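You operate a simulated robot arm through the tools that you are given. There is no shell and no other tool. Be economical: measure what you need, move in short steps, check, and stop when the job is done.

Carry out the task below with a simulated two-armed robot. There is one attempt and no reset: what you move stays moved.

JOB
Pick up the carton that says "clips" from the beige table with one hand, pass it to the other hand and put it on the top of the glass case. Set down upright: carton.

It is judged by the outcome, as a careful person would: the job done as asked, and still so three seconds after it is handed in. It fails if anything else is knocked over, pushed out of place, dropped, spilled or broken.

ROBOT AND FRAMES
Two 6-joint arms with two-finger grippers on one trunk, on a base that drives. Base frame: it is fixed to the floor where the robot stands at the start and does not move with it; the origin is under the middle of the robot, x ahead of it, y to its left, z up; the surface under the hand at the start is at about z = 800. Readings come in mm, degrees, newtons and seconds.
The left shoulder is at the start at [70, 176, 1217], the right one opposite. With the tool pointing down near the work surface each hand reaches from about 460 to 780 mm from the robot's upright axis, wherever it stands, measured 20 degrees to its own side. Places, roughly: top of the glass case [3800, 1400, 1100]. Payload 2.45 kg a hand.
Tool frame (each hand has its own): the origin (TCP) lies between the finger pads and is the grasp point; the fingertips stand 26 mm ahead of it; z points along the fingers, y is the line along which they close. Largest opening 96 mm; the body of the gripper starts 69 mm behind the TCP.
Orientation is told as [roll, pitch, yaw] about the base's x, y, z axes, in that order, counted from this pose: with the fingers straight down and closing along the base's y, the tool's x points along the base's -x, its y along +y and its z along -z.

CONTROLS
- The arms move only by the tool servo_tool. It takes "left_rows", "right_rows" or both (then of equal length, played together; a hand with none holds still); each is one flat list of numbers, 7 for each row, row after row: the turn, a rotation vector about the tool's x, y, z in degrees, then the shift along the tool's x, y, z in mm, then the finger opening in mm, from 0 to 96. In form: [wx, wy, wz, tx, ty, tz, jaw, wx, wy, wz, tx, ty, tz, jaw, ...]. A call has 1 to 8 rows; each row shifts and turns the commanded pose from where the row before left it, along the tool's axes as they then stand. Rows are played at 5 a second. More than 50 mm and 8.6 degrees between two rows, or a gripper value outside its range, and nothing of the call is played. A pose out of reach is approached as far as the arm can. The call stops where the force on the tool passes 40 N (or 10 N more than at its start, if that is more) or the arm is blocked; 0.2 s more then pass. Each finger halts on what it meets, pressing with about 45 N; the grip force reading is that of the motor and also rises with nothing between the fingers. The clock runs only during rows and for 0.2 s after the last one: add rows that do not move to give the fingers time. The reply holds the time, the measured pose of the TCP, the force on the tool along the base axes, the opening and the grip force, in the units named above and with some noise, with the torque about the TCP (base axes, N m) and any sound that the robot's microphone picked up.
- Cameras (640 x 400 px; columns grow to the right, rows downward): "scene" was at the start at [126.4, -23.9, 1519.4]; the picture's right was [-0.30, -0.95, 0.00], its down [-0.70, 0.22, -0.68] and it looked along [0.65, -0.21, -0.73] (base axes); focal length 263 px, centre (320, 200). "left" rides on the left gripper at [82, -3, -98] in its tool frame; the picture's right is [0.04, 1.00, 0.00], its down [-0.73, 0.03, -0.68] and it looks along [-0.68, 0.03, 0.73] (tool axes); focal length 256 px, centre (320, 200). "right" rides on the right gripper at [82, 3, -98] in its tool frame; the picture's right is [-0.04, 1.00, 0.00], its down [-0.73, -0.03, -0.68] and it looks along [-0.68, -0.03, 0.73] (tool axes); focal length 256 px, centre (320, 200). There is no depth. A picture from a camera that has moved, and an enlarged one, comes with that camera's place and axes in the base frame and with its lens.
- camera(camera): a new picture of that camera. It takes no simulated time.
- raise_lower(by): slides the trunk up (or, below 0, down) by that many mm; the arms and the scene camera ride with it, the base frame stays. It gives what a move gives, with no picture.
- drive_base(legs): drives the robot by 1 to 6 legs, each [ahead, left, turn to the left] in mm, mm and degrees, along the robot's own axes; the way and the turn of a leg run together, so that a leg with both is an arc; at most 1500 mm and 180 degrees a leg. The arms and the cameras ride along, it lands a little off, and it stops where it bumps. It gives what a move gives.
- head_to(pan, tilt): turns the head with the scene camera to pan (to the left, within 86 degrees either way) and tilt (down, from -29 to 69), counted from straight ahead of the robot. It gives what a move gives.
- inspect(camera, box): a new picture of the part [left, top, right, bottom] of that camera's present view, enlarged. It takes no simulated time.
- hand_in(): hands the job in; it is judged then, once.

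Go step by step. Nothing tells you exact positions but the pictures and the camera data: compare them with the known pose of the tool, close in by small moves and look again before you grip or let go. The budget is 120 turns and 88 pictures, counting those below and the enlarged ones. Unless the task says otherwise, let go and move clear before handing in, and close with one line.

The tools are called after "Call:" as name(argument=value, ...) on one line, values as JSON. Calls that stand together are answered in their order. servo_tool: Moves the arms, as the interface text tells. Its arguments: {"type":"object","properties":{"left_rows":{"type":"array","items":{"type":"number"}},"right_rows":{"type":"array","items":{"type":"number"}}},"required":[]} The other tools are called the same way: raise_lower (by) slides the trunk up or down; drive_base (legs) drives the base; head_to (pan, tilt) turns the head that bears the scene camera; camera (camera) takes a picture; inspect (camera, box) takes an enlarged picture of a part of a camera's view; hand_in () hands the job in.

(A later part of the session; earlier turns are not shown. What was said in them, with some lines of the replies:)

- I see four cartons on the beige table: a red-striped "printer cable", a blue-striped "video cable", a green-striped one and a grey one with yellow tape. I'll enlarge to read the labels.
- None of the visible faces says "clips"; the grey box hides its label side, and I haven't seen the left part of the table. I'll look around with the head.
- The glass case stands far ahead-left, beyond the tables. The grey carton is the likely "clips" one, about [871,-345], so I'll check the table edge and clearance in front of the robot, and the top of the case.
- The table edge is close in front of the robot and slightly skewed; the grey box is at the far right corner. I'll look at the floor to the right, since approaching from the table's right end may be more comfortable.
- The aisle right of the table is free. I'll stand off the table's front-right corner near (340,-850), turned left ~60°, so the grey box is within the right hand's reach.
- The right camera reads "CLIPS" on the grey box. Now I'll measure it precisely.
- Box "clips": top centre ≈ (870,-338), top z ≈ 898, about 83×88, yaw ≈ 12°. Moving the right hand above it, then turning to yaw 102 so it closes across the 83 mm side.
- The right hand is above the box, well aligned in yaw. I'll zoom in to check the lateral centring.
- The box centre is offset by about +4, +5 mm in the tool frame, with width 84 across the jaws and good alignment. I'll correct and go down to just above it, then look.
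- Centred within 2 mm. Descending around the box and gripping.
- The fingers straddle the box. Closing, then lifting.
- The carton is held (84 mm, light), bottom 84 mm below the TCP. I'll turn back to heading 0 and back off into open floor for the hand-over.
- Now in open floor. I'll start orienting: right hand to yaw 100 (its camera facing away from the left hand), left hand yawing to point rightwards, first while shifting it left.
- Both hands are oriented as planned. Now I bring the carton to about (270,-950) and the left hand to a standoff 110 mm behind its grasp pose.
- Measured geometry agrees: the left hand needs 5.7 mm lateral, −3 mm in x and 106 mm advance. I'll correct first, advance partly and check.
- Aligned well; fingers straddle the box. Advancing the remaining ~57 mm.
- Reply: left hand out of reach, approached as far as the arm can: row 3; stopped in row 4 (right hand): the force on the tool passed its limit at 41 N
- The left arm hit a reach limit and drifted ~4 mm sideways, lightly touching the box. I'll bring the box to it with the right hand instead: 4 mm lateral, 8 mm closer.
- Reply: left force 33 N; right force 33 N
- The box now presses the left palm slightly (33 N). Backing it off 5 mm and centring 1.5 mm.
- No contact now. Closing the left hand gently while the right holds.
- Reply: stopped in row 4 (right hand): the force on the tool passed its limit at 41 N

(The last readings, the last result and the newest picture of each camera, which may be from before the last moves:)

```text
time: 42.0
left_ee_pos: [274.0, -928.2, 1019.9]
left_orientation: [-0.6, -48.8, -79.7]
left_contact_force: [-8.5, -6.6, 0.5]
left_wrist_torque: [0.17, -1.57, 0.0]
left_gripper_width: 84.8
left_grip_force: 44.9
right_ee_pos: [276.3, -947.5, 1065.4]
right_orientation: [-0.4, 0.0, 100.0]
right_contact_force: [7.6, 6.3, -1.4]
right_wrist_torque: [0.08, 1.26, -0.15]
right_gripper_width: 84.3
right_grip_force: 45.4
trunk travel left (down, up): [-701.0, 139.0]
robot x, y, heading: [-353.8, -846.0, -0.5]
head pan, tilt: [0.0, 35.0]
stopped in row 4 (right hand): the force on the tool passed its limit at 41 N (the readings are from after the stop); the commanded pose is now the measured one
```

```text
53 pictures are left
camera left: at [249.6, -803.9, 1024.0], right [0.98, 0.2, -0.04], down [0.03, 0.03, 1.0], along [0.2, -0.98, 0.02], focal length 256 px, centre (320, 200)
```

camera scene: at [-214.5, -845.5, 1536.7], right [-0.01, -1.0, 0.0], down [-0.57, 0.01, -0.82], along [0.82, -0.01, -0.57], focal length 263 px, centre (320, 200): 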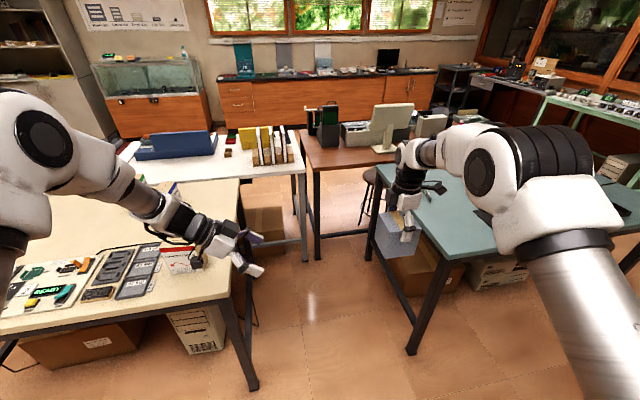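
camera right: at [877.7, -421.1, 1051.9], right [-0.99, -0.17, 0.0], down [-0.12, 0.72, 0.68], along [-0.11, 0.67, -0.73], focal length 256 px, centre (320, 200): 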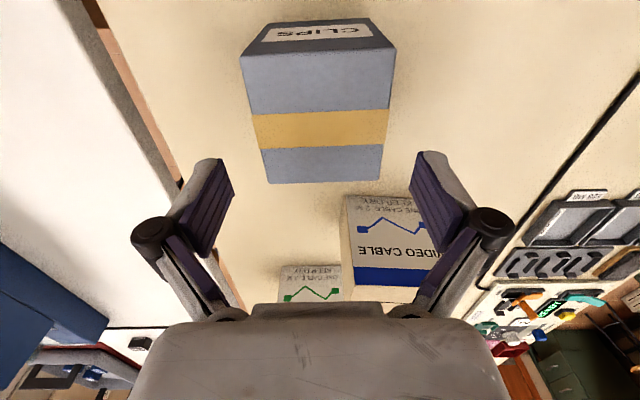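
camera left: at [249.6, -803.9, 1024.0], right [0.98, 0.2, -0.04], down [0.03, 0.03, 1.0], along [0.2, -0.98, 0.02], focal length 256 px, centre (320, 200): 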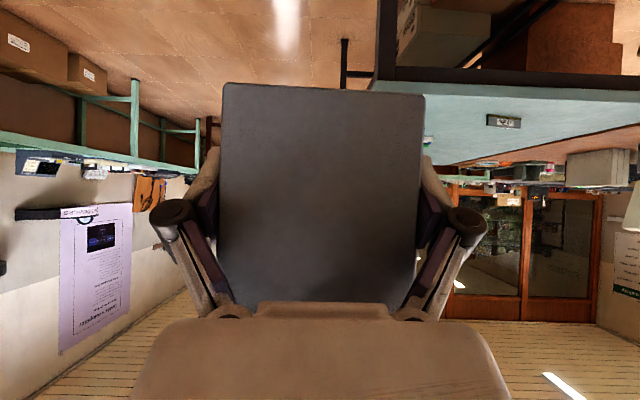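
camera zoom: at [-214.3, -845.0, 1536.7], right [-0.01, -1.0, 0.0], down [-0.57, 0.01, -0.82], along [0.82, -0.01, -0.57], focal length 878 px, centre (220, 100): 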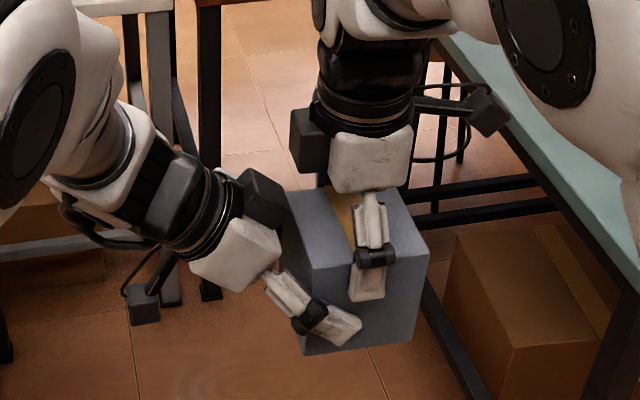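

Both hands hold the box. Now releasing the right hand and lifting it clear straight up.

Call:
servo_tool(right_rows=[0, 0, 0, 0, 0, 0, 86, 0, 0, 0, 0, 0, 0, 92, 0, 0, 0, 0, 0, 0, 96, 0, 0, 0, 0, 0, 0, 96])

Call:
inspect(camera="scene", box=[270, 170, 430, 290])

```text
time: 43.0
left_ee_pos: [275.2, -928.7, 1020.9]
left_orientation: [-0.6, -48.7, -79.5]
left_contact_force: [-0.4, 0.4, 0.0]
left_wrist_torque: [0.04, 0.06, 0.01]
left_gripper_width: 84.5
left_grip_force: 44.8
right_ee_pos: [276.6, -948.7, 1064.8]
right_orientation: [-0.4, 0.2, 100.1]
right_contact_force: [0.3, 0.8, 0.8]
right_wrist_torque: [0.02, -0.01, -0.01]
right_gripper_width: 95.9
right_grip_force: 0.1
trunk travel left (down, up): [-701.0, 139.0]
robot x, y, heading: [-349.4, -840.6, -0.4]
head pan, tilt: [0.0, 35.0]
```

```text
3.33 times, centred on (350, 230) of scene
camera zoom: at [-214.3, -845.1, 1536.7], right [-0.01, -1.0, 0.0], down [-0.57, 0.01, -0.82], along [0.82, -0.01, -0.57], focal length 878 px, centre (220, 100)
```

zoom: 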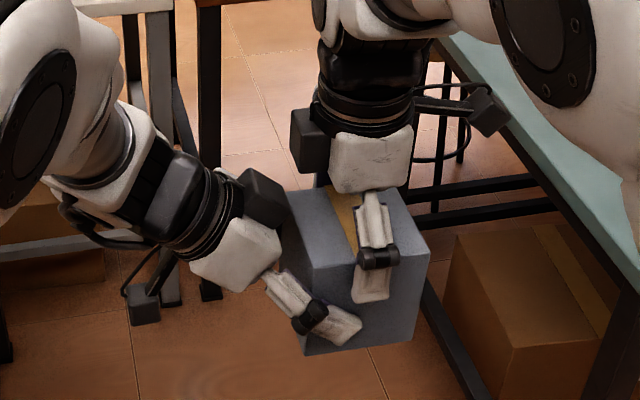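

Call:
servo_tool(right_rows=[0, 0, 0, 0, 0, -10, 96, 0, 0, 0, 0, 0, -20, 96, 0, 0, 0, 0, 0, -25, 96, 0, 0, 0, 0, 0, -30, 96, 0, 0, 0, 0, 0, -30, 96, 0, 0, 0, 0, 0, 0, 96])

Call:
inspect(camera="scene", box=[270, 130, 430, 290])

```text
time: 44.4
left_ee_pos: [275.6, -929.0, 1021.1]
left_orientation: [-0.6, -48.6, -79.5]
left_contact_force: [0.1, -0.8, -0.4]
left_wrist_torque: [0.01, 0.0, 0.01]
left_gripper_width: 84.3
left_grip_force: 44.9
right_ee_pos: [279.5, -946.9, 1179.4]
right_orientation: [-0.4, 0.2, 100.1]
right_contact_force: [-0.6, -0.3, 0.3]
right_wrist_torque: [-0.01, -0.01, -0.01]
right_gripper_width: 96.0
right_grip_force: 0.1
trunk travel left (down, up): [-701.0, 139.0]
robot x, y, heading: [-352.9, -841.5, -0.6]
head pan, tilt: [0.0, 35.0]
```

```text
2.50 times, centred on (350, 210) of scene
camera zoom: at [-213.7, -845.1, 1536.6], right [-0.01, -1.0, 0.0], down [-0.57, 0.01, -0.82], along [0.82, -0.01, -0.57], focal length 658 px, centre (245, 175)
```

zoom: 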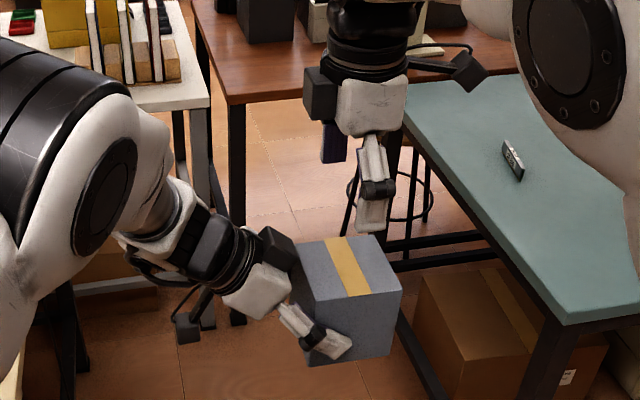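

Hand-over worked. Retracting the right hand to its side, then yawing the left hand forward about the vertical so the box stays level.

Call:
servo_tool(right_rows=[0, 0, 0, 40, 0, 0, 96, 0, 0, 0, 40, 0, 0, 96, 0, 0, 0, 40, 0, 0, 96, 0, 0, 0, 40, 0, 0, 96, 0, 0, 8, 40, 15, 0, 96, 0, 0, 8, 0, 15, 0, 96, 0, 0, 8, 0, 15, 0, 96, 0, 0, 8, 0, 0, 0, 96])

Call:
servo_tool(left_rows=[-6, 0, -5.29, 0, 0, 0, 70, -6, 0, -5.29, 0, 0, 0, 70, -6, 0, -5.29, 0, 0, 0, 70, -6, 0, -5.29, 0, 0, 0, 70, -6, 0, -5.29, 0, 0, 0, 70], right_rows=[0, 0, 8, 0, 0, 0, 96, 0, 0, 8, 0, 0, 0, 96, 0, 0, 8, 0, 0, 0, 96, 0, 0, 8, 0, 0, 0, 96, 0, 0, 8, 0, 0, 0, 96])

Call:
camera(camera="scene")

```text
time: 46.2
left_ee_pos: [274.0, -928.5, 1020.1]
left_orientation: [-0.6, -48.7, -79.5]
left_contact_force: [-0.1, 0.2, 0.4]
left_wrist_torque: [0.02, 0.0, 0.01]
left_gripper_width: 84.3
left_grip_force: 45.0
right_ee_pos: [267.8, -1143.9, 1181.4]
right_orientation: [-0.4, -0.1, 67.8]
right_contact_force: [-1.0, 0.2, -0.1]
right_wrist_torque: [0.01, -0.02, 0.02]
right_gripper_width: 96.0
right_grip_force: 0.0
trunk travel left (down, up): [-701.0, 139.0]
robot x, y, heading: [-352.2, -843.7, -0.3]
head pan, tilt: [0.0, 35.0]
```

```text
time: 47.4
left_ee_pos: [324.1, -845.1, 1007.1]
left_orientation: [-2.6, -48.0, -37.0]
left_contact_force: [0.9, -0.3, -0.3]
left_wrist_torque: [0.05, 0.06, 0.05]
left_gripper_width: 84.5
left_grip_force: 45.1
left hand out of reach, approached as far as the arm can: row 1, 2, 3, 4, 5
right_ee_pos: [266.8, -1144.5, 1180.4]
right_orientation: [-0.2, -0.3, 27.8]
right_contact_force: [0.7, -0.2, 0.4]
right_wrist_torque: [0.0, -0.03, -0.02]
right_gripper_width: 96.1
right_grip_force: 0.0
trunk travel left (down, up): [-701.0, 139.0]
robot x, y, heading: [-353.5, -843.4, -0.6]
head pan, tilt: [0.0, 35.0]
```

```text
50 pictures are left
camera scene: at [-214.0, -845.0, 1536.7], right [-0.01, -1.0, 0.0], down [-0.57, 0.01, -0.82], along [0.82, -0.01, -0.57], focal length 263 px, centre (320, 200)
```

scene: 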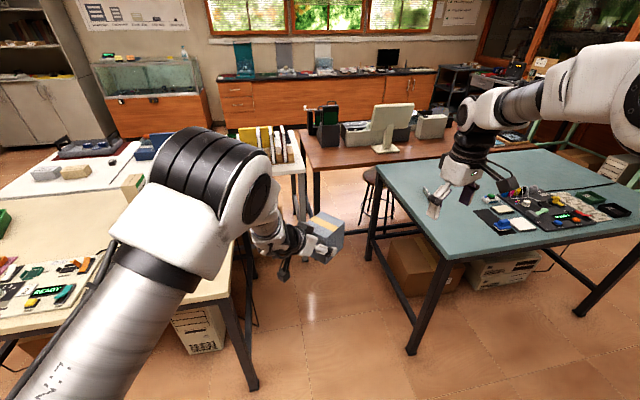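

The left arm is near a joint limit that far right; I'll bring the hand back to the left and closer in before finishing the turn.

Call:
servo_tool(left_rows=[0, 0, 0, 20, 12.4, -37.8, 70, 0, 0, 0, 20, 12.4, -37.8, 70, 0, 0, 0, 20, 12.4, -37.8, 70, 0, 0, 0, 20, 12.4, -37.8, 70, 0, 0, 0, 0, 0, 0, 70])

```text
time: 48.6
left_ee_pos: [230.7, -709.2, 1051.8]
left_orientation: [-0.3, -48.2, -39.8]
left_contact_force: [0.3, -0.4, -1.7]
left_wrist_torque: [0.05, 0.04, 0.03]
left_gripper_width: 84.4
left_grip_force: 44.6
right_ee_pos: [266.6, -1146.3, 1181.2]
right_orientation: [-0.2, -0.3, 28.0]
right_contact_force: [0.3, 0.0, 0.0]
right_wrist_torque: [0.01, 0.0, 0.0]
right_gripper_width: 96.1
right_grip_force: 0.2
trunk travel left (down, up): [-701.0, 139.0]
robot x, y, heading: [-353.5, -843.4, -0.4]
head pan, tilt: [0.0, 35.0]
```

Call:
servo_tool(left_rows=[-6, 0, -5.29, 0, 0, 0, 70, -6, 0, -5.29, 0, 0, 0, 70, -6, 0, -5.29, 0, 0, 0, 70, -6, 0, -5.29, 0, 0, 0, 70, -6, 0, -5.29, 0, 0, 0, 70])

Call:
camera(camera="scene")

```text
time: 49.8
left_ee_pos: [237.6, -682.3, 1105.1]
left_orientation: [-7.7, -46.2, 6.9]
left_contact_force: [-0.2, -0.6, -2.0]
left_wrist_torque: [0.01, 0.05, 0.01]
left_gripper_width: 84.3
left_grip_force: 45.0
left hand out of reach, approached as far as the arm can: row 4, 5
right_ee_pos: [265.6, -1145.5, 1182.4]
right_orientation: [-0.3, -0.5, 28.2]
right_contact_force: [0.2, 0.2, 0.9]
right_wrist_torque: [-0.01, -0.07, 0.03]
right_gripper_width: 96.0
right_grip_force: 0.0
trunk travel left (down, up): [-701.0, 139.0]
robot x, y, heading: [-356.0, -844.6, -0.3]
head pan, tilt: [0.0, 35.0]
```

```text
49 pictures are left
camera scene: at [-216.8, -845.1, 1536.9], right [-0.01, -1.0, 0.0], down [-0.57, 0.01, -0.82], along [0.82, -0.01, -0.57], focal length 263 px, centre (320, 200)
```

scene: 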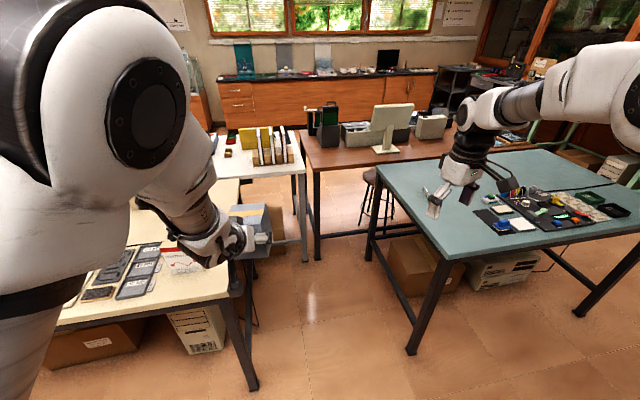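

Folded too tightly when pointing straight ahead; I'll turn back to about −32° relative yaw, which was comfortable, and use that pose for carrying and placing.

Call:
servo_tool(left_rows=[6, 0, 5.29, 0, 0, 0, 70, 6, 0, 5.29, 0, 0, 0, 70, 6, 0, 5.29, 0, 0, 0, 70, 6, 0, 5.29, 0, 0, 0, 70, 0, 0, 0, 0, 0, 0, 70])

Call:
camera(camera="left")

```text
time: 51.0
left_ee_pos: [237.3, -696.1, 1100.2]
left_orientation: [-0.3, -48.3, -32.0]
left_contact_force: [-0.5, 0.1, -1.6]
left_wrist_torque: [0.03, 0.07, -0.01]
left_gripper_width: 84.4
left_grip_force: 44.3
right_ee_pos: [266.2, -1146.2, 1179.8]
right_orientation: [-0.2, -0.3, 28.1]
right_contact_force: [0.6, 0.4, 0.0]
right_wrist_torque: [0.02, -0.02, -0.02]
right_gripper_width: 96.1
right_grip_force: 0.1
trunk travel left (down, up): [-701.0, 139.0]
robot x, y, heading: [-353.5, -844.6, -0.6]
head pan, tilt: [0.0, 35.0]
```

```text
48 pictures are left
camera left: at [127.8, -631.5, 1105.1], right [0.51, 0.86, -0.03], down [0.0, 0.04, 1.0], along [0.86, -0.51, 0.02], focal length 256 px, centre (320, 200)
```

left: 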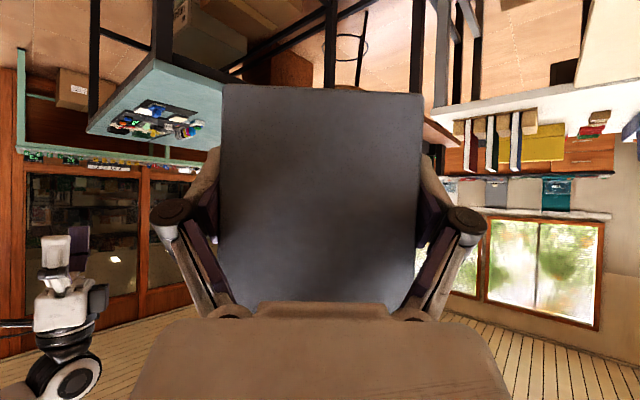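

The box sits level in the left hand, bottom ≈ 40 mm below the TCP. Raising the trunk 100 mm, looking left to check the route, then driving around the front of the table.

Call:
raise_lower(by=100)

Call:
head_to(pan=80, tilt=25)

Call:
camera(camera="scene")

```text
time: 52.3
left_ee_pos: [237.6, -696.3, 1200.8]
left_orientation: [-0.5, -48.3, -31.7]
left_contact_force: [-0.4, 0.3, -2.1]
left_wrist_torque: [-0.01, 0.04, -0.01]
left_gripper_width: 84.4
left_grip_force: 44.8
right_ee_pos: [266.1, -1145.7, 1281.0]
right_orientation: [-0.2, -0.4, 28.2]
right_contact_force: [0.4, -0.7, -0.3]
right_wrist_torque: [0.03, -0.02, -0.02]
right_gripper_width: 96.2
right_grip_force: 0.0
trunk travel left (down, up): [-801.0, 39.0]
robot x, y, heading: [-354.9, -846.7, -0.7]
head pan, tilt: [0.0, 35.0]
```

```text
time: 53.9
left_ee_pos: [236.7, -695.5, 1200.5]
left_orientation: [-0.4, -48.3, -31.7]
left_contact_force: [0.4, -0.1, -1.9]
left_wrist_torque: [0.03, 0.01, 0.01]
left_gripper_width: 84.0
left_grip_force: 44.9
right_ee_pos: [266.3, -1144.7, 1281.0]
right_orientation: [-0.3, -0.3, 28.1]
right_contact_force: [0.3, -0.4, 0.7]
right_wrist_torque: [0.01, 0.0, 0.0]
right_gripper_width: 96.2
right_grip_force: 0.1
trunk travel left (down, up): [-801.0, 39.0]
robot x, y, heading: [-353.4, -844.9, -0.5]
head pan, tilt: [80.0, 25.0]
```

```text
47 pictures are left
camera scene: at [-285.5, -753.6, 1652.5], right [0.98, -0.18, 0.0], down [-0.08, -0.42, -0.91], along [0.17, 0.89, -0.42], focal length 263 px, centre (320, 200)
```

scene: 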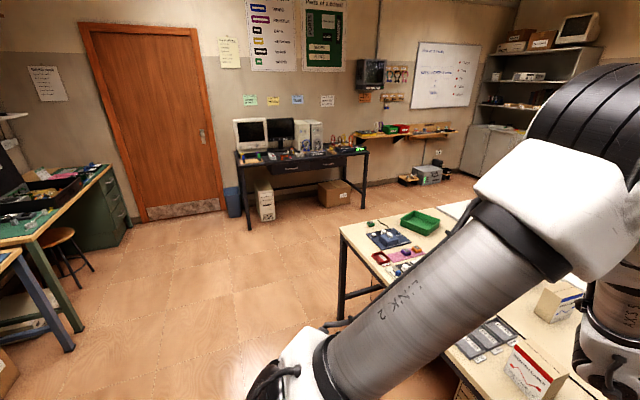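

The floor is clear. Driving left along the front of the table, then forward along its left side.

Call:
drive_base(legs=[[0, 1500, 0], [0, 820, 0], [1500, 0, 0]])

Call:
head_to(pan=0, tilt=20)

Call:
camera(camera="scene")

```text
time: 72.5
left_ee_pos: [1835.1, 1583.5, 1200.3]
left_orientation: [-0.5, -48.3, -32.2]
left_contact_force: [0.2, -0.4, -1.9]
left_wrist_torque: [0.06, 0.05, 0.01]
left_gripper_width: 84.1
left_grip_force: 44.8
right_ee_pos: [1860.0, 1131.6, 1280.0]
right_orientation: [-0.3, -0.3, 27.6]
right_contact_force: [0.2, -0.9, 0.1]
right_wrist_torque: [0.0, -0.01, 0.02]
right_gripper_width: 96.3
right_grip_force: 0.0
trunk travel left (down, up): [-801.0, 39.0]
robot x, y, heading: [1243.2, 1442.6, -1.0]
head pan, tilt: [80.0, 25.0]
```

```text
time: 74.1
left_ee_pos: [1835.0, 1582.5, 1200.8]
left_orientation: [-0.3, -48.3, -32.1]
left_contact_force: [0.6, 0.1, -2.4]
left_wrist_torque: [0.02, 0.06, 0.01]
left_gripper_width: 84.1
left_grip_force: 44.8
right_ee_pos: [1860.7, 1131.9, 1280.9]
right_orientation: [-0.2, -0.3, 27.6]
right_contact_force: [-0.7, -0.6, -0.2]
right_wrist_torque: [-0.03, 0.0, -0.01]
right_gripper_width: 95.9
right_grip_force: 0.0
trunk travel left (down, up): [-801.0, 39.0]
robot x, y, heading: [1246.0, 1440.7, -1.2]
head pan, tilt: [0.0, 20.0]
```

```text
46 pictures are left
camera scene: at [1386.9, 1436.4, 1660.6], right [-0.02, -1.0, 0.0], down [-0.34, 0.01, -0.94], along [0.94, -0.02, -0.34], focal length 263 px, centre (320, 200)
```

scene: 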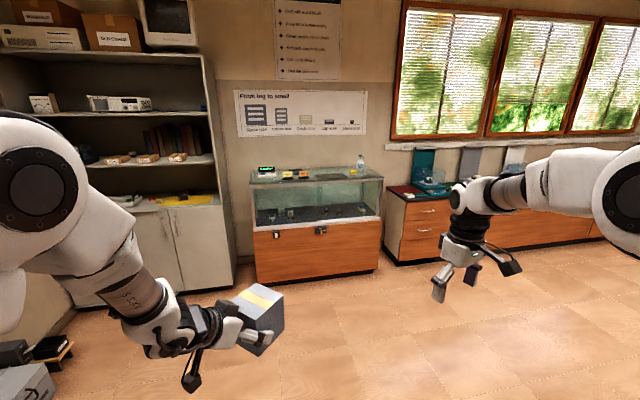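

The glass case is ahead, its front turned about 10°. I'll drive 1000 mm closer, turn 10° left and look again at the top.

Call:
drive_base(legs=[[1000, 0, 0], [0, 0, 11]])

Call:
head_to(pan=0, tilt=25)

Call:
camera(camera="scene")

```text
time: 80.0
left_ee_pos: [2797.2, 1677.6, 1201.6]
left_orientation: [-0.3, -48.3, -21.1]
left_contact_force: [1.0, 0.4, -2.5]
left_wrist_torque: [0.03, 0.06, 0.02]
left_gripper_width: 84.4
left_grip_force: 45.1
right_ee_pos: [2907.7, 1242.3, 1280.3]
right_orientation: [-0.2, -0.2, 38.7]
right_contact_force: [-0.4, 0.0, -0.8]
right_wrist_torque: [0.03, 0.0, -0.01]
right_gripper_width: 95.9
right_grip_force: 0.1
trunk travel left (down, up): [-801.0, 39.0]
robot x, y, heading: [2240.1, 1426.1, 10.3]
head pan, tilt: [0.0, 20.0]
```

```text
time: 80.6
left_ee_pos: [2796.3, 1679.1, 1200.5]
left_orientation: [-0.4, -48.3, -21.1]
left_contact_force: [0.0, 0.7, -1.6]
left_wrist_torque: [0.04, 0.04, -0.02]
left_gripper_width: 84.0
left_grip_force: 45.0
right_ee_pos: [2907.4, 1243.0, 1280.5]
right_orientation: [-0.3, -0.3, 38.7]
right_contact_force: [-0.1, 0.8, 0.3]
right_wrist_torque: [-0.02, -0.02, -0.01]
right_gripper_width: 96.2
right_grip_force: 0.0
trunk travel left (down, up): [-801.0, 39.0]
robot x, y, heading: [2241.3, 1422.3, 10.1]
head pan, tilt: [0.0, 25.0]
```

```text
45 pictures are left
camera scene: at [2384.4, 1449.6, 1652.5], right [0.18, -0.98, 0.0], down [-0.42, -0.07, -0.91], along [0.89, 0.16, -0.42], focal length 263 px, centre (320, 200)
```

scene: 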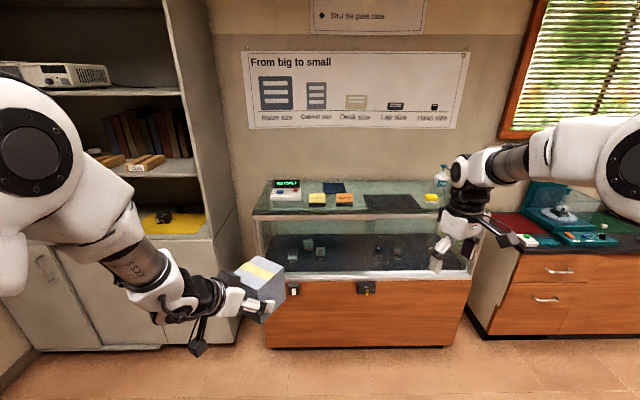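

Let me zoom in on the case top to see the objects and free space.

Call:
inspect(camera="scene", box=[240, 160, 490, 290])

```text
2.56 times, centred on (365, 225) of scene
camera zoom: at [2384.4, 1449.6, 1652.5], right [0.18, -0.98, 0.0], down [-0.42, -0.07, -0.91], along [0.89, 0.16, -0.42], focal length 674 px, centre (205, 136)
```

zoom: 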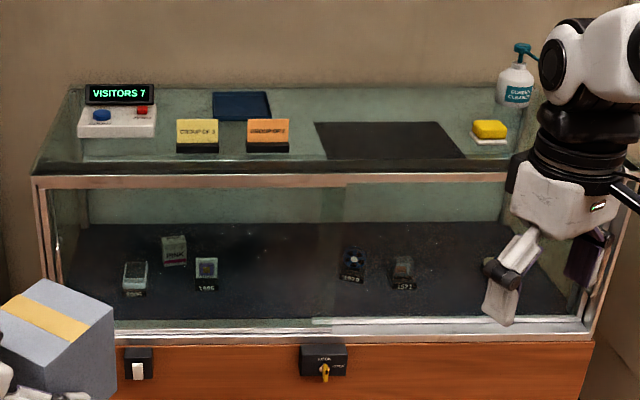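

The case top appears to lie at z≈1040–1100, with a flat empty dark mat right of centre – a good clear spot. I'll pull the right hand back, shift the robot ~520 mm right and go ~600 mm forward, then look again.

Call:
servo_tool(right_rows=[0, 0, 0, 33, 18, 0, 96, 0, 0, 0, 33, 18, 0, 96, 0, 0, 0, 33, 18, 0, 96, 0, 0, 0, 33, 18, 0, 96, 0, 0, 0, 0, 0, 0, 96])

Call:
drive_base(legs=[[0, -520, 0], [550, 0, 0]])

Call:
head_to(pan=5, tilt=35)

Call:
camera(camera="scene")

```text
time: 81.8
left_ee_pos: [2795.6, 1679.5, 1200.2]
left_orientation: [-0.4, -48.3, -21.1]
left_contact_force: [1.3, -0.2, -1.4]
left_wrist_torque: [0.04, 0.04, 0.01]
left_gripper_width: 84.2
left_grip_force: 45.2
right_ee_pos: [2759.0, 1218.0, 1279.2]
right_orientation: [-0.3, -0.4, 38.6]
right_contact_force: [-0.6, 0.9, -0.4]
right_wrist_torque: [-0.01, -0.01, 0.03]
right_gripper_width: 95.8
right_grip_force: 0.0
trunk travel left (down, up): [-801.0, 39.0]
robot x, y, heading: [2242.1, 1422.3, 10.0]
head pan, tilt: [0.0, 25.0]
```

```text
time: 87.7
left_ee_pos: [3433.2, 1266.8, 1200.7]
left_orientation: [-0.4, -48.4, -21.1]
left_contact_force: [-0.5, -0.1, -1.4]
left_wrist_torque: [0.02, 0.04, 0.03]
left_gripper_width: 84.1
left_grip_force: 44.8
right_ee_pos: [3396.0, 803.0, 1279.3]
right_orientation: [-0.4, -0.3, 38.6]
right_contact_force: [0.2, 0.4, -0.1]
right_wrist_torque: [-0.02, -0.03, 0.02]
right_gripper_width: 96.3
right_grip_force: 0.2
trunk travel left (down, up): [-801.0, 39.0]
robot x, y, heading: [2883.0, 1010.0, 9.9]
head pan, tilt: [0.0, 25.0]
```

```text
time: 88.4
left_ee_pos: [3435.6, 1267.3, 1200.3]
left_orientation: [-0.4, -48.4, -21.1]
left_contact_force: [-0.3, 0.6, -1.9]
left_wrist_torque: [0.02, 0.05, -0.05]
left_gripper_width: 84.2
left_grip_force: 44.9
right_ee_pos: [3397.8, 803.1, 1278.5]
right_orientation: [-0.2, -0.2, 38.7]
right_contact_force: [0.5, -0.4, 0.9]
right_wrist_torque: [-0.01, 0.04, -0.02]
right_gripper_width: 96.3
right_grip_force: 0.1
trunk travel left (down, up): [-801.0, 39.0]
robot x, y, heading: [2885.1, 1011.9, 9.9]
head pan, tilt: [5.0, 35.0]
```

```text
43 pictures are left
camera scene: at [3016.7, 1044.3, 1636.7], right [0.26, -0.97, 0.0], down [-0.55, -0.15, -0.82], along [0.79, 0.21, -0.57], focal length 263 px, centre (320, 200)
```

scene: 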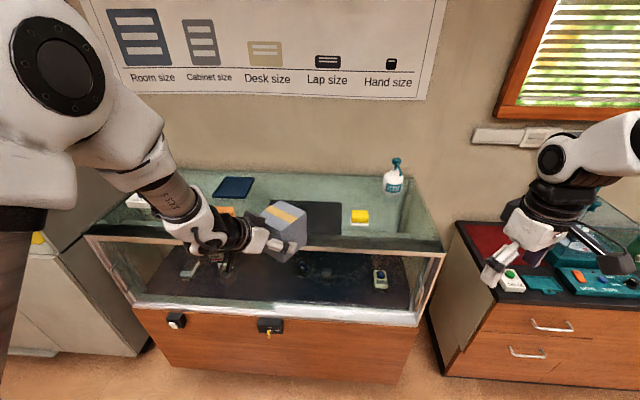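

Call:
inspect(camera="scene", box=[200, 150, 460, 290])

Call:
camera(camera="left")

```text
2.46 times, centred on (330, 220) of scene
camera zoom: at [3016.7, 1044.3, 1636.7], right [0.26, -0.97, 0.0], down [-0.55, -0.15, -0.82], along [0.79, 0.21, -0.57], focal length 648 px, centre (295, 151)
```

zoom: 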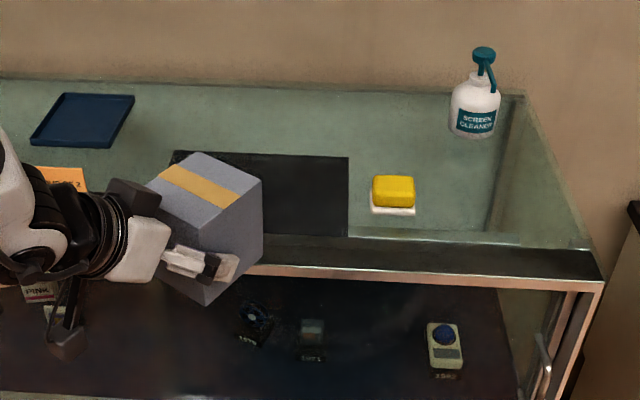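

```text
41 pictures are left
camera left: at [3315.3, 1309.8, 1204.8], right [0.34, 0.94, -0.03], down [-0.01, 0.04, 1.0], along [0.94, -0.34, 0.02], focal length 256 px, centre (320, 200)
```

left: 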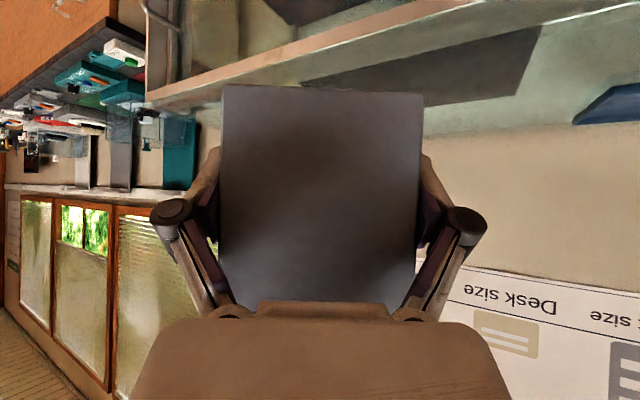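

Stereo gives the case top at z≈1037, front-right corner (3669,816), and the mat centre ≈ (3733,1295). The box centre is at (3451,1261), bottom ≈1160, so I drive 250 mm forward and slightly right.

Call:
drive_base(legs=[[250, -15, 0]])

Call:
head_to(pan=15, tilt=45)

Call:
camera(camera="scene")

Call:
camera(camera="left")

```text
time: 90.2
left_ee_pos: [3678.5, 1300.9, 1200.9]
left_orientation: [-0.3, -48.4, -20.9]
left_contact_force: [0.3, -1.0, -3.0]
left_wrist_torque: [0.0, 0.06, 0.01]
left_gripper_width: 84.5
left_grip_force: 44.9
right_ee_pos: [3644.8, 836.1, 1281.1]
right_orientation: [-0.3, -0.4, 38.9]
right_contact_force: [-0.2, 0.2, 0.6]
right_wrist_torque: [-0.01, -0.05, -0.01]
right_gripper_width: 95.9
right_grip_force: 0.1
trunk travel left (down, up): [-801.0, 39.0]
robot x, y, heading: [3127.4, 1040.9, 10.5]
head pan, tilt: [5.0, 35.0]
```

```text
time: 90.9
left_ee_pos: [3682.0, 1299.9, 1198.9]
left_orientation: [-0.4, -48.3, -20.7]
left_contact_force: [-0.9, -0.8, -2.4]
left_wrist_torque: [0.02, 0.06, -0.04]
left_gripper_width: 84.3
left_grip_force: 45.4
right_ee_pos: [3648.1, 836.4, 1279.0]
right_orientation: [-0.1, -0.2, 39.1]
right_contact_force: [-0.6, 0.0, 0.7]
right_wrist_torque: [-0.01, 0.03, 0.0]
right_gripper_width: 96.0
right_grip_force: 0.0
trunk travel left (down, up): [-801.0, 39.0]
robot x, y, heading: [3124.0, 1044.1, 10.7]
head pan, tilt: [15.0, 45.0]
```

```text
40 pictures are left
camera scene: at [3253.6, 1086.0, 1621.9], right [0.43, -0.9, 0.0], down [-0.64, -0.3, -0.71], along [0.64, 0.3, -0.71], focal length 263 px, centre (320, 200)
```

scene: 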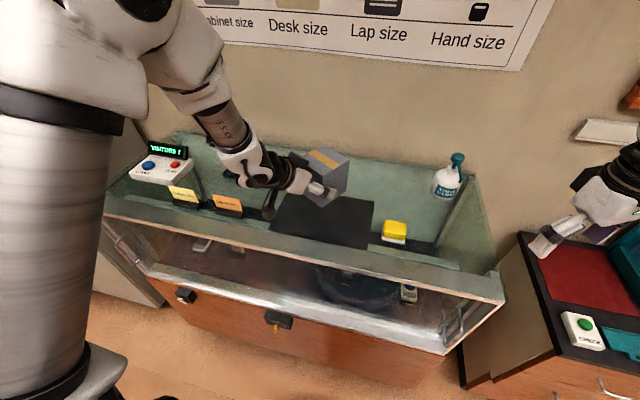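

```text
39 pictures are left
camera left: at [3561.5, 1342.3, 1204.7], right [0.33, 0.94, -0.03], down [-0.01, 0.04, 1.0], along [0.94, -0.33, 0.02], focal length 256 px, centre (320, 200)
```

left: 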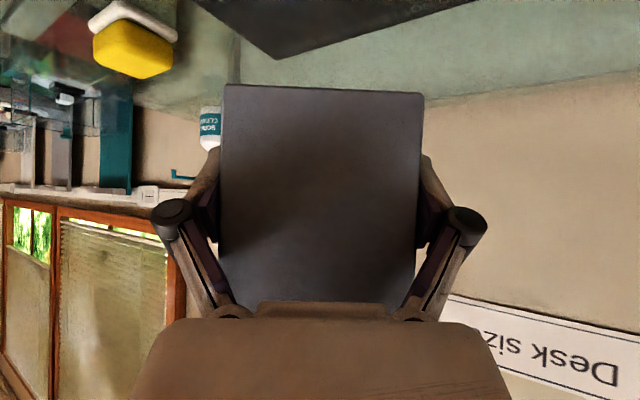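

The box is over the mat with about 120 mm of height. Lowering the trunk 95 mm, then checking the gap.

Call:
raise_lower(by=-95)

Call:
inspect(camera="scene", box=[200, 130, 440, 280])

Call:
camera(camera="left")

```text
time: 92.2
left_ee_pos: [3679.7, 1300.3, 1105.8]
left_orientation: [-0.4, -48.4, -20.7]
left_contact_force: [0.1, 0.4, -1.1]
left_wrist_torque: [0.03, 0.05, 0.01]
left_gripper_width: 84.2
left_grip_force: 44.8
right_ee_pos: [3646.3, 836.8, 1185.0]
right_orientation: [-0.2, -0.4, 38.9]
right_contact_force: [0.3, 0.1, -0.4]
right_wrist_torque: [0.02, -0.04, 0.02]
right_gripper_width: 95.8
right_grip_force: 0.1
trunk travel left (down, up): [-706.0, 134.0]
robot x, y, heading: [3129.2, 1043.9, 10.4]
head pan, tilt: [15.0, 45.0]
```

```text
2.67 times, centred on (320, 205) of scene
camera zoom: at [3253.0, 1086.0, 1526.9], right [0.43, -0.9, 0.0], down [-0.64, -0.3, -0.71], along [0.64, 0.3, -0.71], focal length 702 px, centre (320, 187)
```

zoom: 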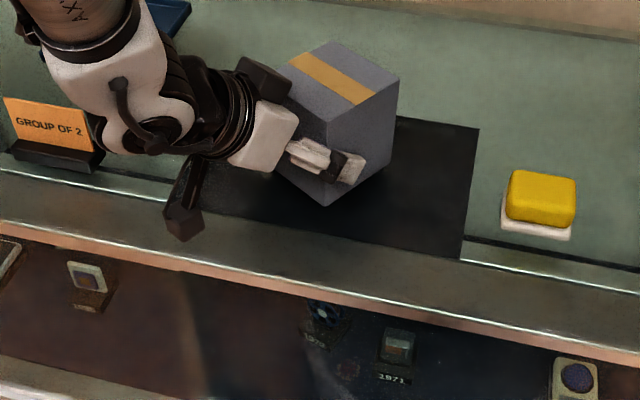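

```text
37 pictures are left
camera left: at [3561.1, 1342.2, 1110.0], right [0.33, 0.94, -0.03], down [-0.01, 0.04, 1.0], along [0.94, -0.33, 0.02], focal length 256 px, centre (320, 200)
```

left: 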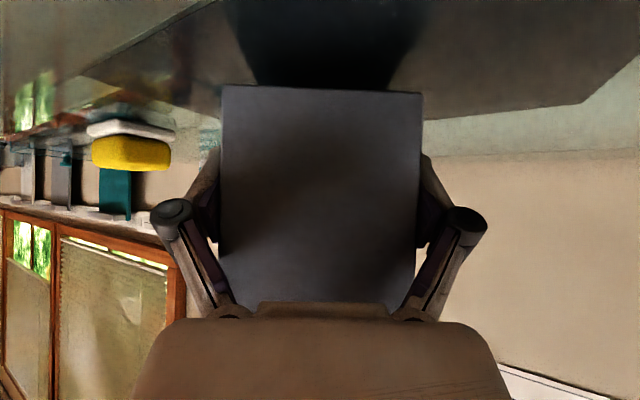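

About 29 mm gap estimated. Lowering vertically 20 mm with the arm, then in small steps while watching force.

Call:
servo_tool(left_rows=[0, 0, 0, 6, 0, 5.3, 70, 0, 0, 0, 6, 0, 5.3, 70, 0, 0, 0, 3, 0, 2.65, 70, 0, 0, 0, 0, 0, 0, 70])

Call:
camera(camera="left")

```text
time: 93.2
left_ee_pos: [3680.3, 1300.7, 1088.5]
left_orientation: [-0.1, -48.8, -20.8]
left_contact_force: [8.9, 6.8, 31.4]
left_wrist_torque: [0.03, -0.52, 0.1]
left_gripper_width: 84.8
left_grip_force: 45.4
right_ee_pos: [3645.9, 837.5, 1185.3]
right_orientation: [-0.4, -0.4, 39.1]
right_contact_force: [-0.3, -0.7, -0.3]
right_wrist_torque: [-0.02, -0.02, -0.02]
right_gripper_width: 96.3
right_grip_force: 0.1
trunk travel left (down, up): [-706.0, 134.0]
robot x, y, heading: [3128.8, 1042.7, 10.5]
head pan, tilt: [15.0, 45.0]
```

```text
36 pictures are left
camera left: at [3560.4, 1342.0, 1092.0], right [0.33, 0.94, -0.03], down [-0.01, 0.04, 1.0], along [0.94, -0.33, 0.02], focal length 256 px, centre (320, 200)
```

left: 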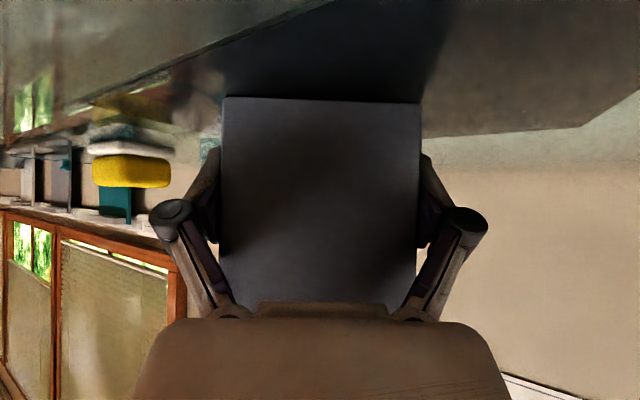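

Contact: the box rests on the mat with ~31 N. I'll ease off about 2 mm and inspect from the scene camera before letting go.

Call:
servo_tool(left_rows=[0, 0, 0, -1.5, 0, -1.3, 70, 0, 0, 0, 0, 0, 0, 70])

Call:
inspect(camera="scene", box=[240, 140, 400, 250])

```text
time: 93.8
left_ee_pos: [3679.8, 1299.6, 1088.4]
left_orientation: [-0.4, -48.3, -20.7]
left_contact_force: [5.2, 5.0, 17.2]
left_wrist_torque: [-0.04, -0.95, 0.22]
left_gripper_width: 84.4
left_grip_force: 45.1
right_ee_pos: [3646.8, 836.1, 1184.6]
right_orientation: [-0.5, -0.5, 38.9]
right_contact_force: [0.5, 0.5, 0.2]
right_wrist_torque: [0.01, 0.02, 0.01]
right_gripper_width: 96.2
right_grip_force: 0.0
trunk travel left (down, up): [-706.0, 134.0]
robot x, y, heading: [3127.5, 1045.7, 10.7]
head pan, tilt: [15.0, 45.0]
```

```text
3.64 times, centred on (320, 195) of scene
camera zoom: at [3251.2, 1085.8, 1526.9], right [0.43, -0.9, 0.0], down [-0.64, -0.3, -0.71], along [0.64, 0.3, -0.71], focal length 958 px, centre (320, 218)
```

zoom: 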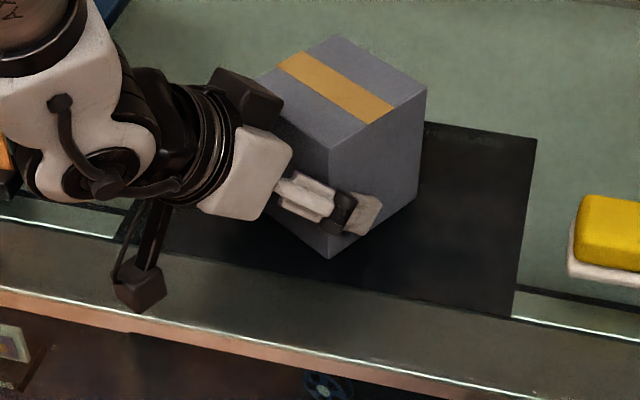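

The box stands on the mat. Easing a bit more, then opening the fingers slowly.

Call:
servo_tool(left_rows=[0, 0, 0, -1.1, 0, -1, 70, 0, 0, 0, 0, 0, 0, 84, 0, 0, 0, 0, 0, 0, 88, 0, 0, 0, 0, 0, 0, 96, 0, 0, 0, 0, 0, 0, 96])

Call:
inspect(camera="scene", box=[240, 140, 400, 250])

Call:
camera(camera="left")

```text
time: 95.0
left_ee_pos: [3681.5, 1298.6, 1089.0]
left_orientation: [-0.4, -48.2, -20.8]
left_contact_force: [-0.1, 0.3, -0.6]
left_wrist_torque: [-0.02, 0.0, 0.03]
left_gripper_width: 96.1
left_grip_force: 0.1
right_ee_pos: [3646.1, 836.7, 1183.9]
right_orientation: [-0.2, -0.4, 39.0]
right_contact_force: [-0.2, 0.3, 0.3]
right_wrist_torque: [-0.01, 0.0, 0.01]
right_gripper_width: 96.1
right_grip_force: 0.0
trunk travel left (down, up): [-706.0, 134.0]
robot x, y, heading: [3129.9, 1041.8, 10.4]
head pan, tilt: [15.0, 45.0]
```

```text
3.64 times, centred on (320, 195) of scene
camera zoom: at [3252.6, 1085.8, 1526.9], right [0.43, -0.9, 0.0], down [-0.64, -0.3, -0.71], along [0.64, 0.3, -0.71], focal length 958 px, centre (320, 218)
```

zoom: 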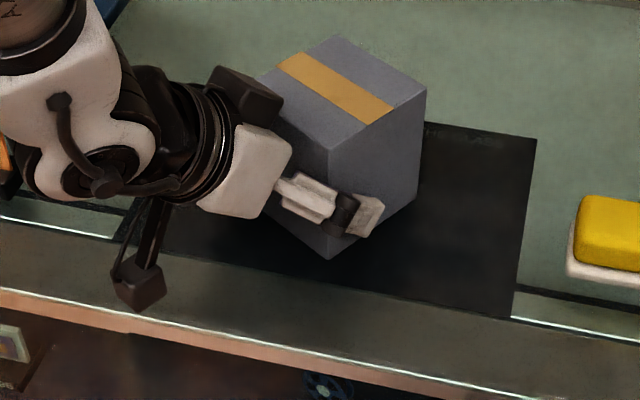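

```text
33 pictures are left
camera left: at [3560.8, 1341.7, 1093.5], right [0.33, 0.94, -0.03], down [-0.01, 0.04, 1.0], along [0.94, -0.33, 0.02], focal length 256 px, centre (320, 200)
```

left: 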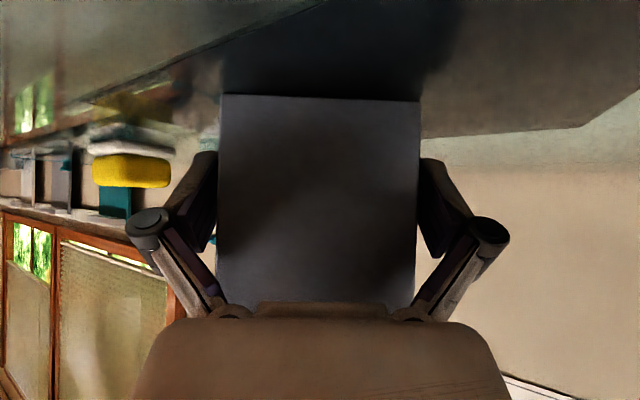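

The box is released and standing upright, fingers clear on both sides. The trunk lift is purely vertical, so I raise it to withdraw the fingers upward along the box sides.

Call:
raise_lower(by=40)

Call:
inspect(camera="scene", box=[240, 140, 400, 270])

```text
time: 95.8
left_ee_pos: [3681.2, 1299.8, 1129.4]
left_orientation: [-0.4, -48.3, -20.7]
left_contact_force: [1.3, 0.6, -0.1]
left_wrist_torque: [0.0, 0.02, 0.02]
left_gripper_width: 95.8
left_grip_force: 0.0
right_ee_pos: [3647.3, 836.6, 1223.9]
right_orientation: [-0.1, -0.3, 39.0]
right_contact_force: [-0.1, 0.4, -0.2]
right_wrist_torque: [0.03, 0.01, -0.01]
right_gripper_width: 95.7
right_grip_force: 0.1
trunk travel left (down, up): [-746.0, 94.0]
robot x, y, heading: [3129.2, 1041.1, 10.8]
head pan, tilt: [15.0, 45.0]
```

```text
3.08 times, centred on (320, 205) of scene
camera zoom: at [3253.0, 1085.9, 1566.9], right [0.43, -0.9, 0.0], down [-0.64, -0.3, -0.71], along [0.64, 0.3, -0.71], focal length 810 px, centre (320, 185)
```

zoom: 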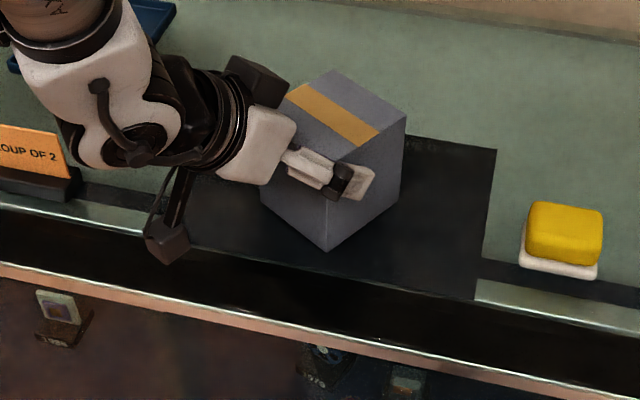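

The box stays put while the hand rises without contact. Continuing up, then backing the base away.

Call:
raise_lower(by=90)

Call:
drive_base(legs=[[-300, 0, 0]])

Call:
camera(camera="scene")

```text
time: 97.1
left_ee_pos: [3681.3, 1299.4, 1219.0]
left_orientation: [-0.4, -48.3, -20.7]
left_contact_force: [0.0, -0.6, 0.5]
left_wrist_torque: [0.0, 0.0, 0.03]
left_gripper_width: 96.1
left_grip_force: 0.1
right_ee_pos: [3646.6, 836.4, 1313.5]
right_orientation: [-0.2, -0.4, 39.0]
right_contact_force: [-0.9, 0.0, -0.9]
right_wrist_torque: [-0.01, 0.0, -0.03]
right_gripper_width: 95.9
right_grip_force: 0.1
trunk travel left (down, up): [-836.0, 4.0]
robot x, y, heading: [3130.5, 1040.0, 10.6]
head pan, tilt: [15.0, 45.0]
```

```text
time: 99.1
left_ee_pos: [3390.7, 1245.9, 1218.5]
left_orientation: [-0.4, -48.2, -20.6]
left_contact_force: [0.5, 0.5, -0.1]
left_wrist_torque: [0.01, -0.01, -0.01]
left_gripper_width: 95.8
left_grip_force: 0.0
right_ee_pos: [3357.4, 783.0, 1312.8]
right_orientation: [-0.2, -0.1, 39.0]
right_contact_force: [0.1, 0.4, -0.2]
right_wrist_torque: [0.02, -0.01, 0.0]
right_gripper_width: 96.0
right_grip_force: 0.1
trunk travel left (down, up): [-836.0, 4.0]
robot x, y, heading: [2835.4, 987.4, 10.4]
head pan, tilt: [15.0, 45.0]
```

```text
31 pictures are left
camera scene: at [2963.5, 1032.4, 1656.7], right [0.43, -0.9, 0.0], down [-0.64, -0.3, -0.71], along [0.64, 0.3, -0.71], focal length 263 px, centre (320, 200)
```

scene: 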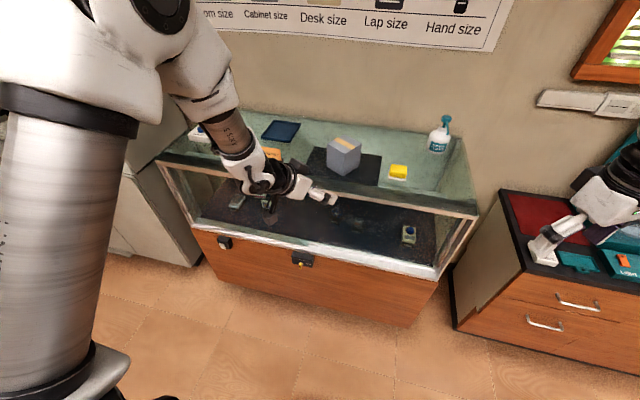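

The carton stands upright on the case top, nothing else has moved, and both hands are clear. Handing in.

Call:
hand_in()

```text
The job is handed in.
```

The carton marked "clips" was picked up with the right hand, passed to the left, and set upright on the dark mat on top of the glass case. Nothing else on the tables or the case appeared to have moved when I handed it in.
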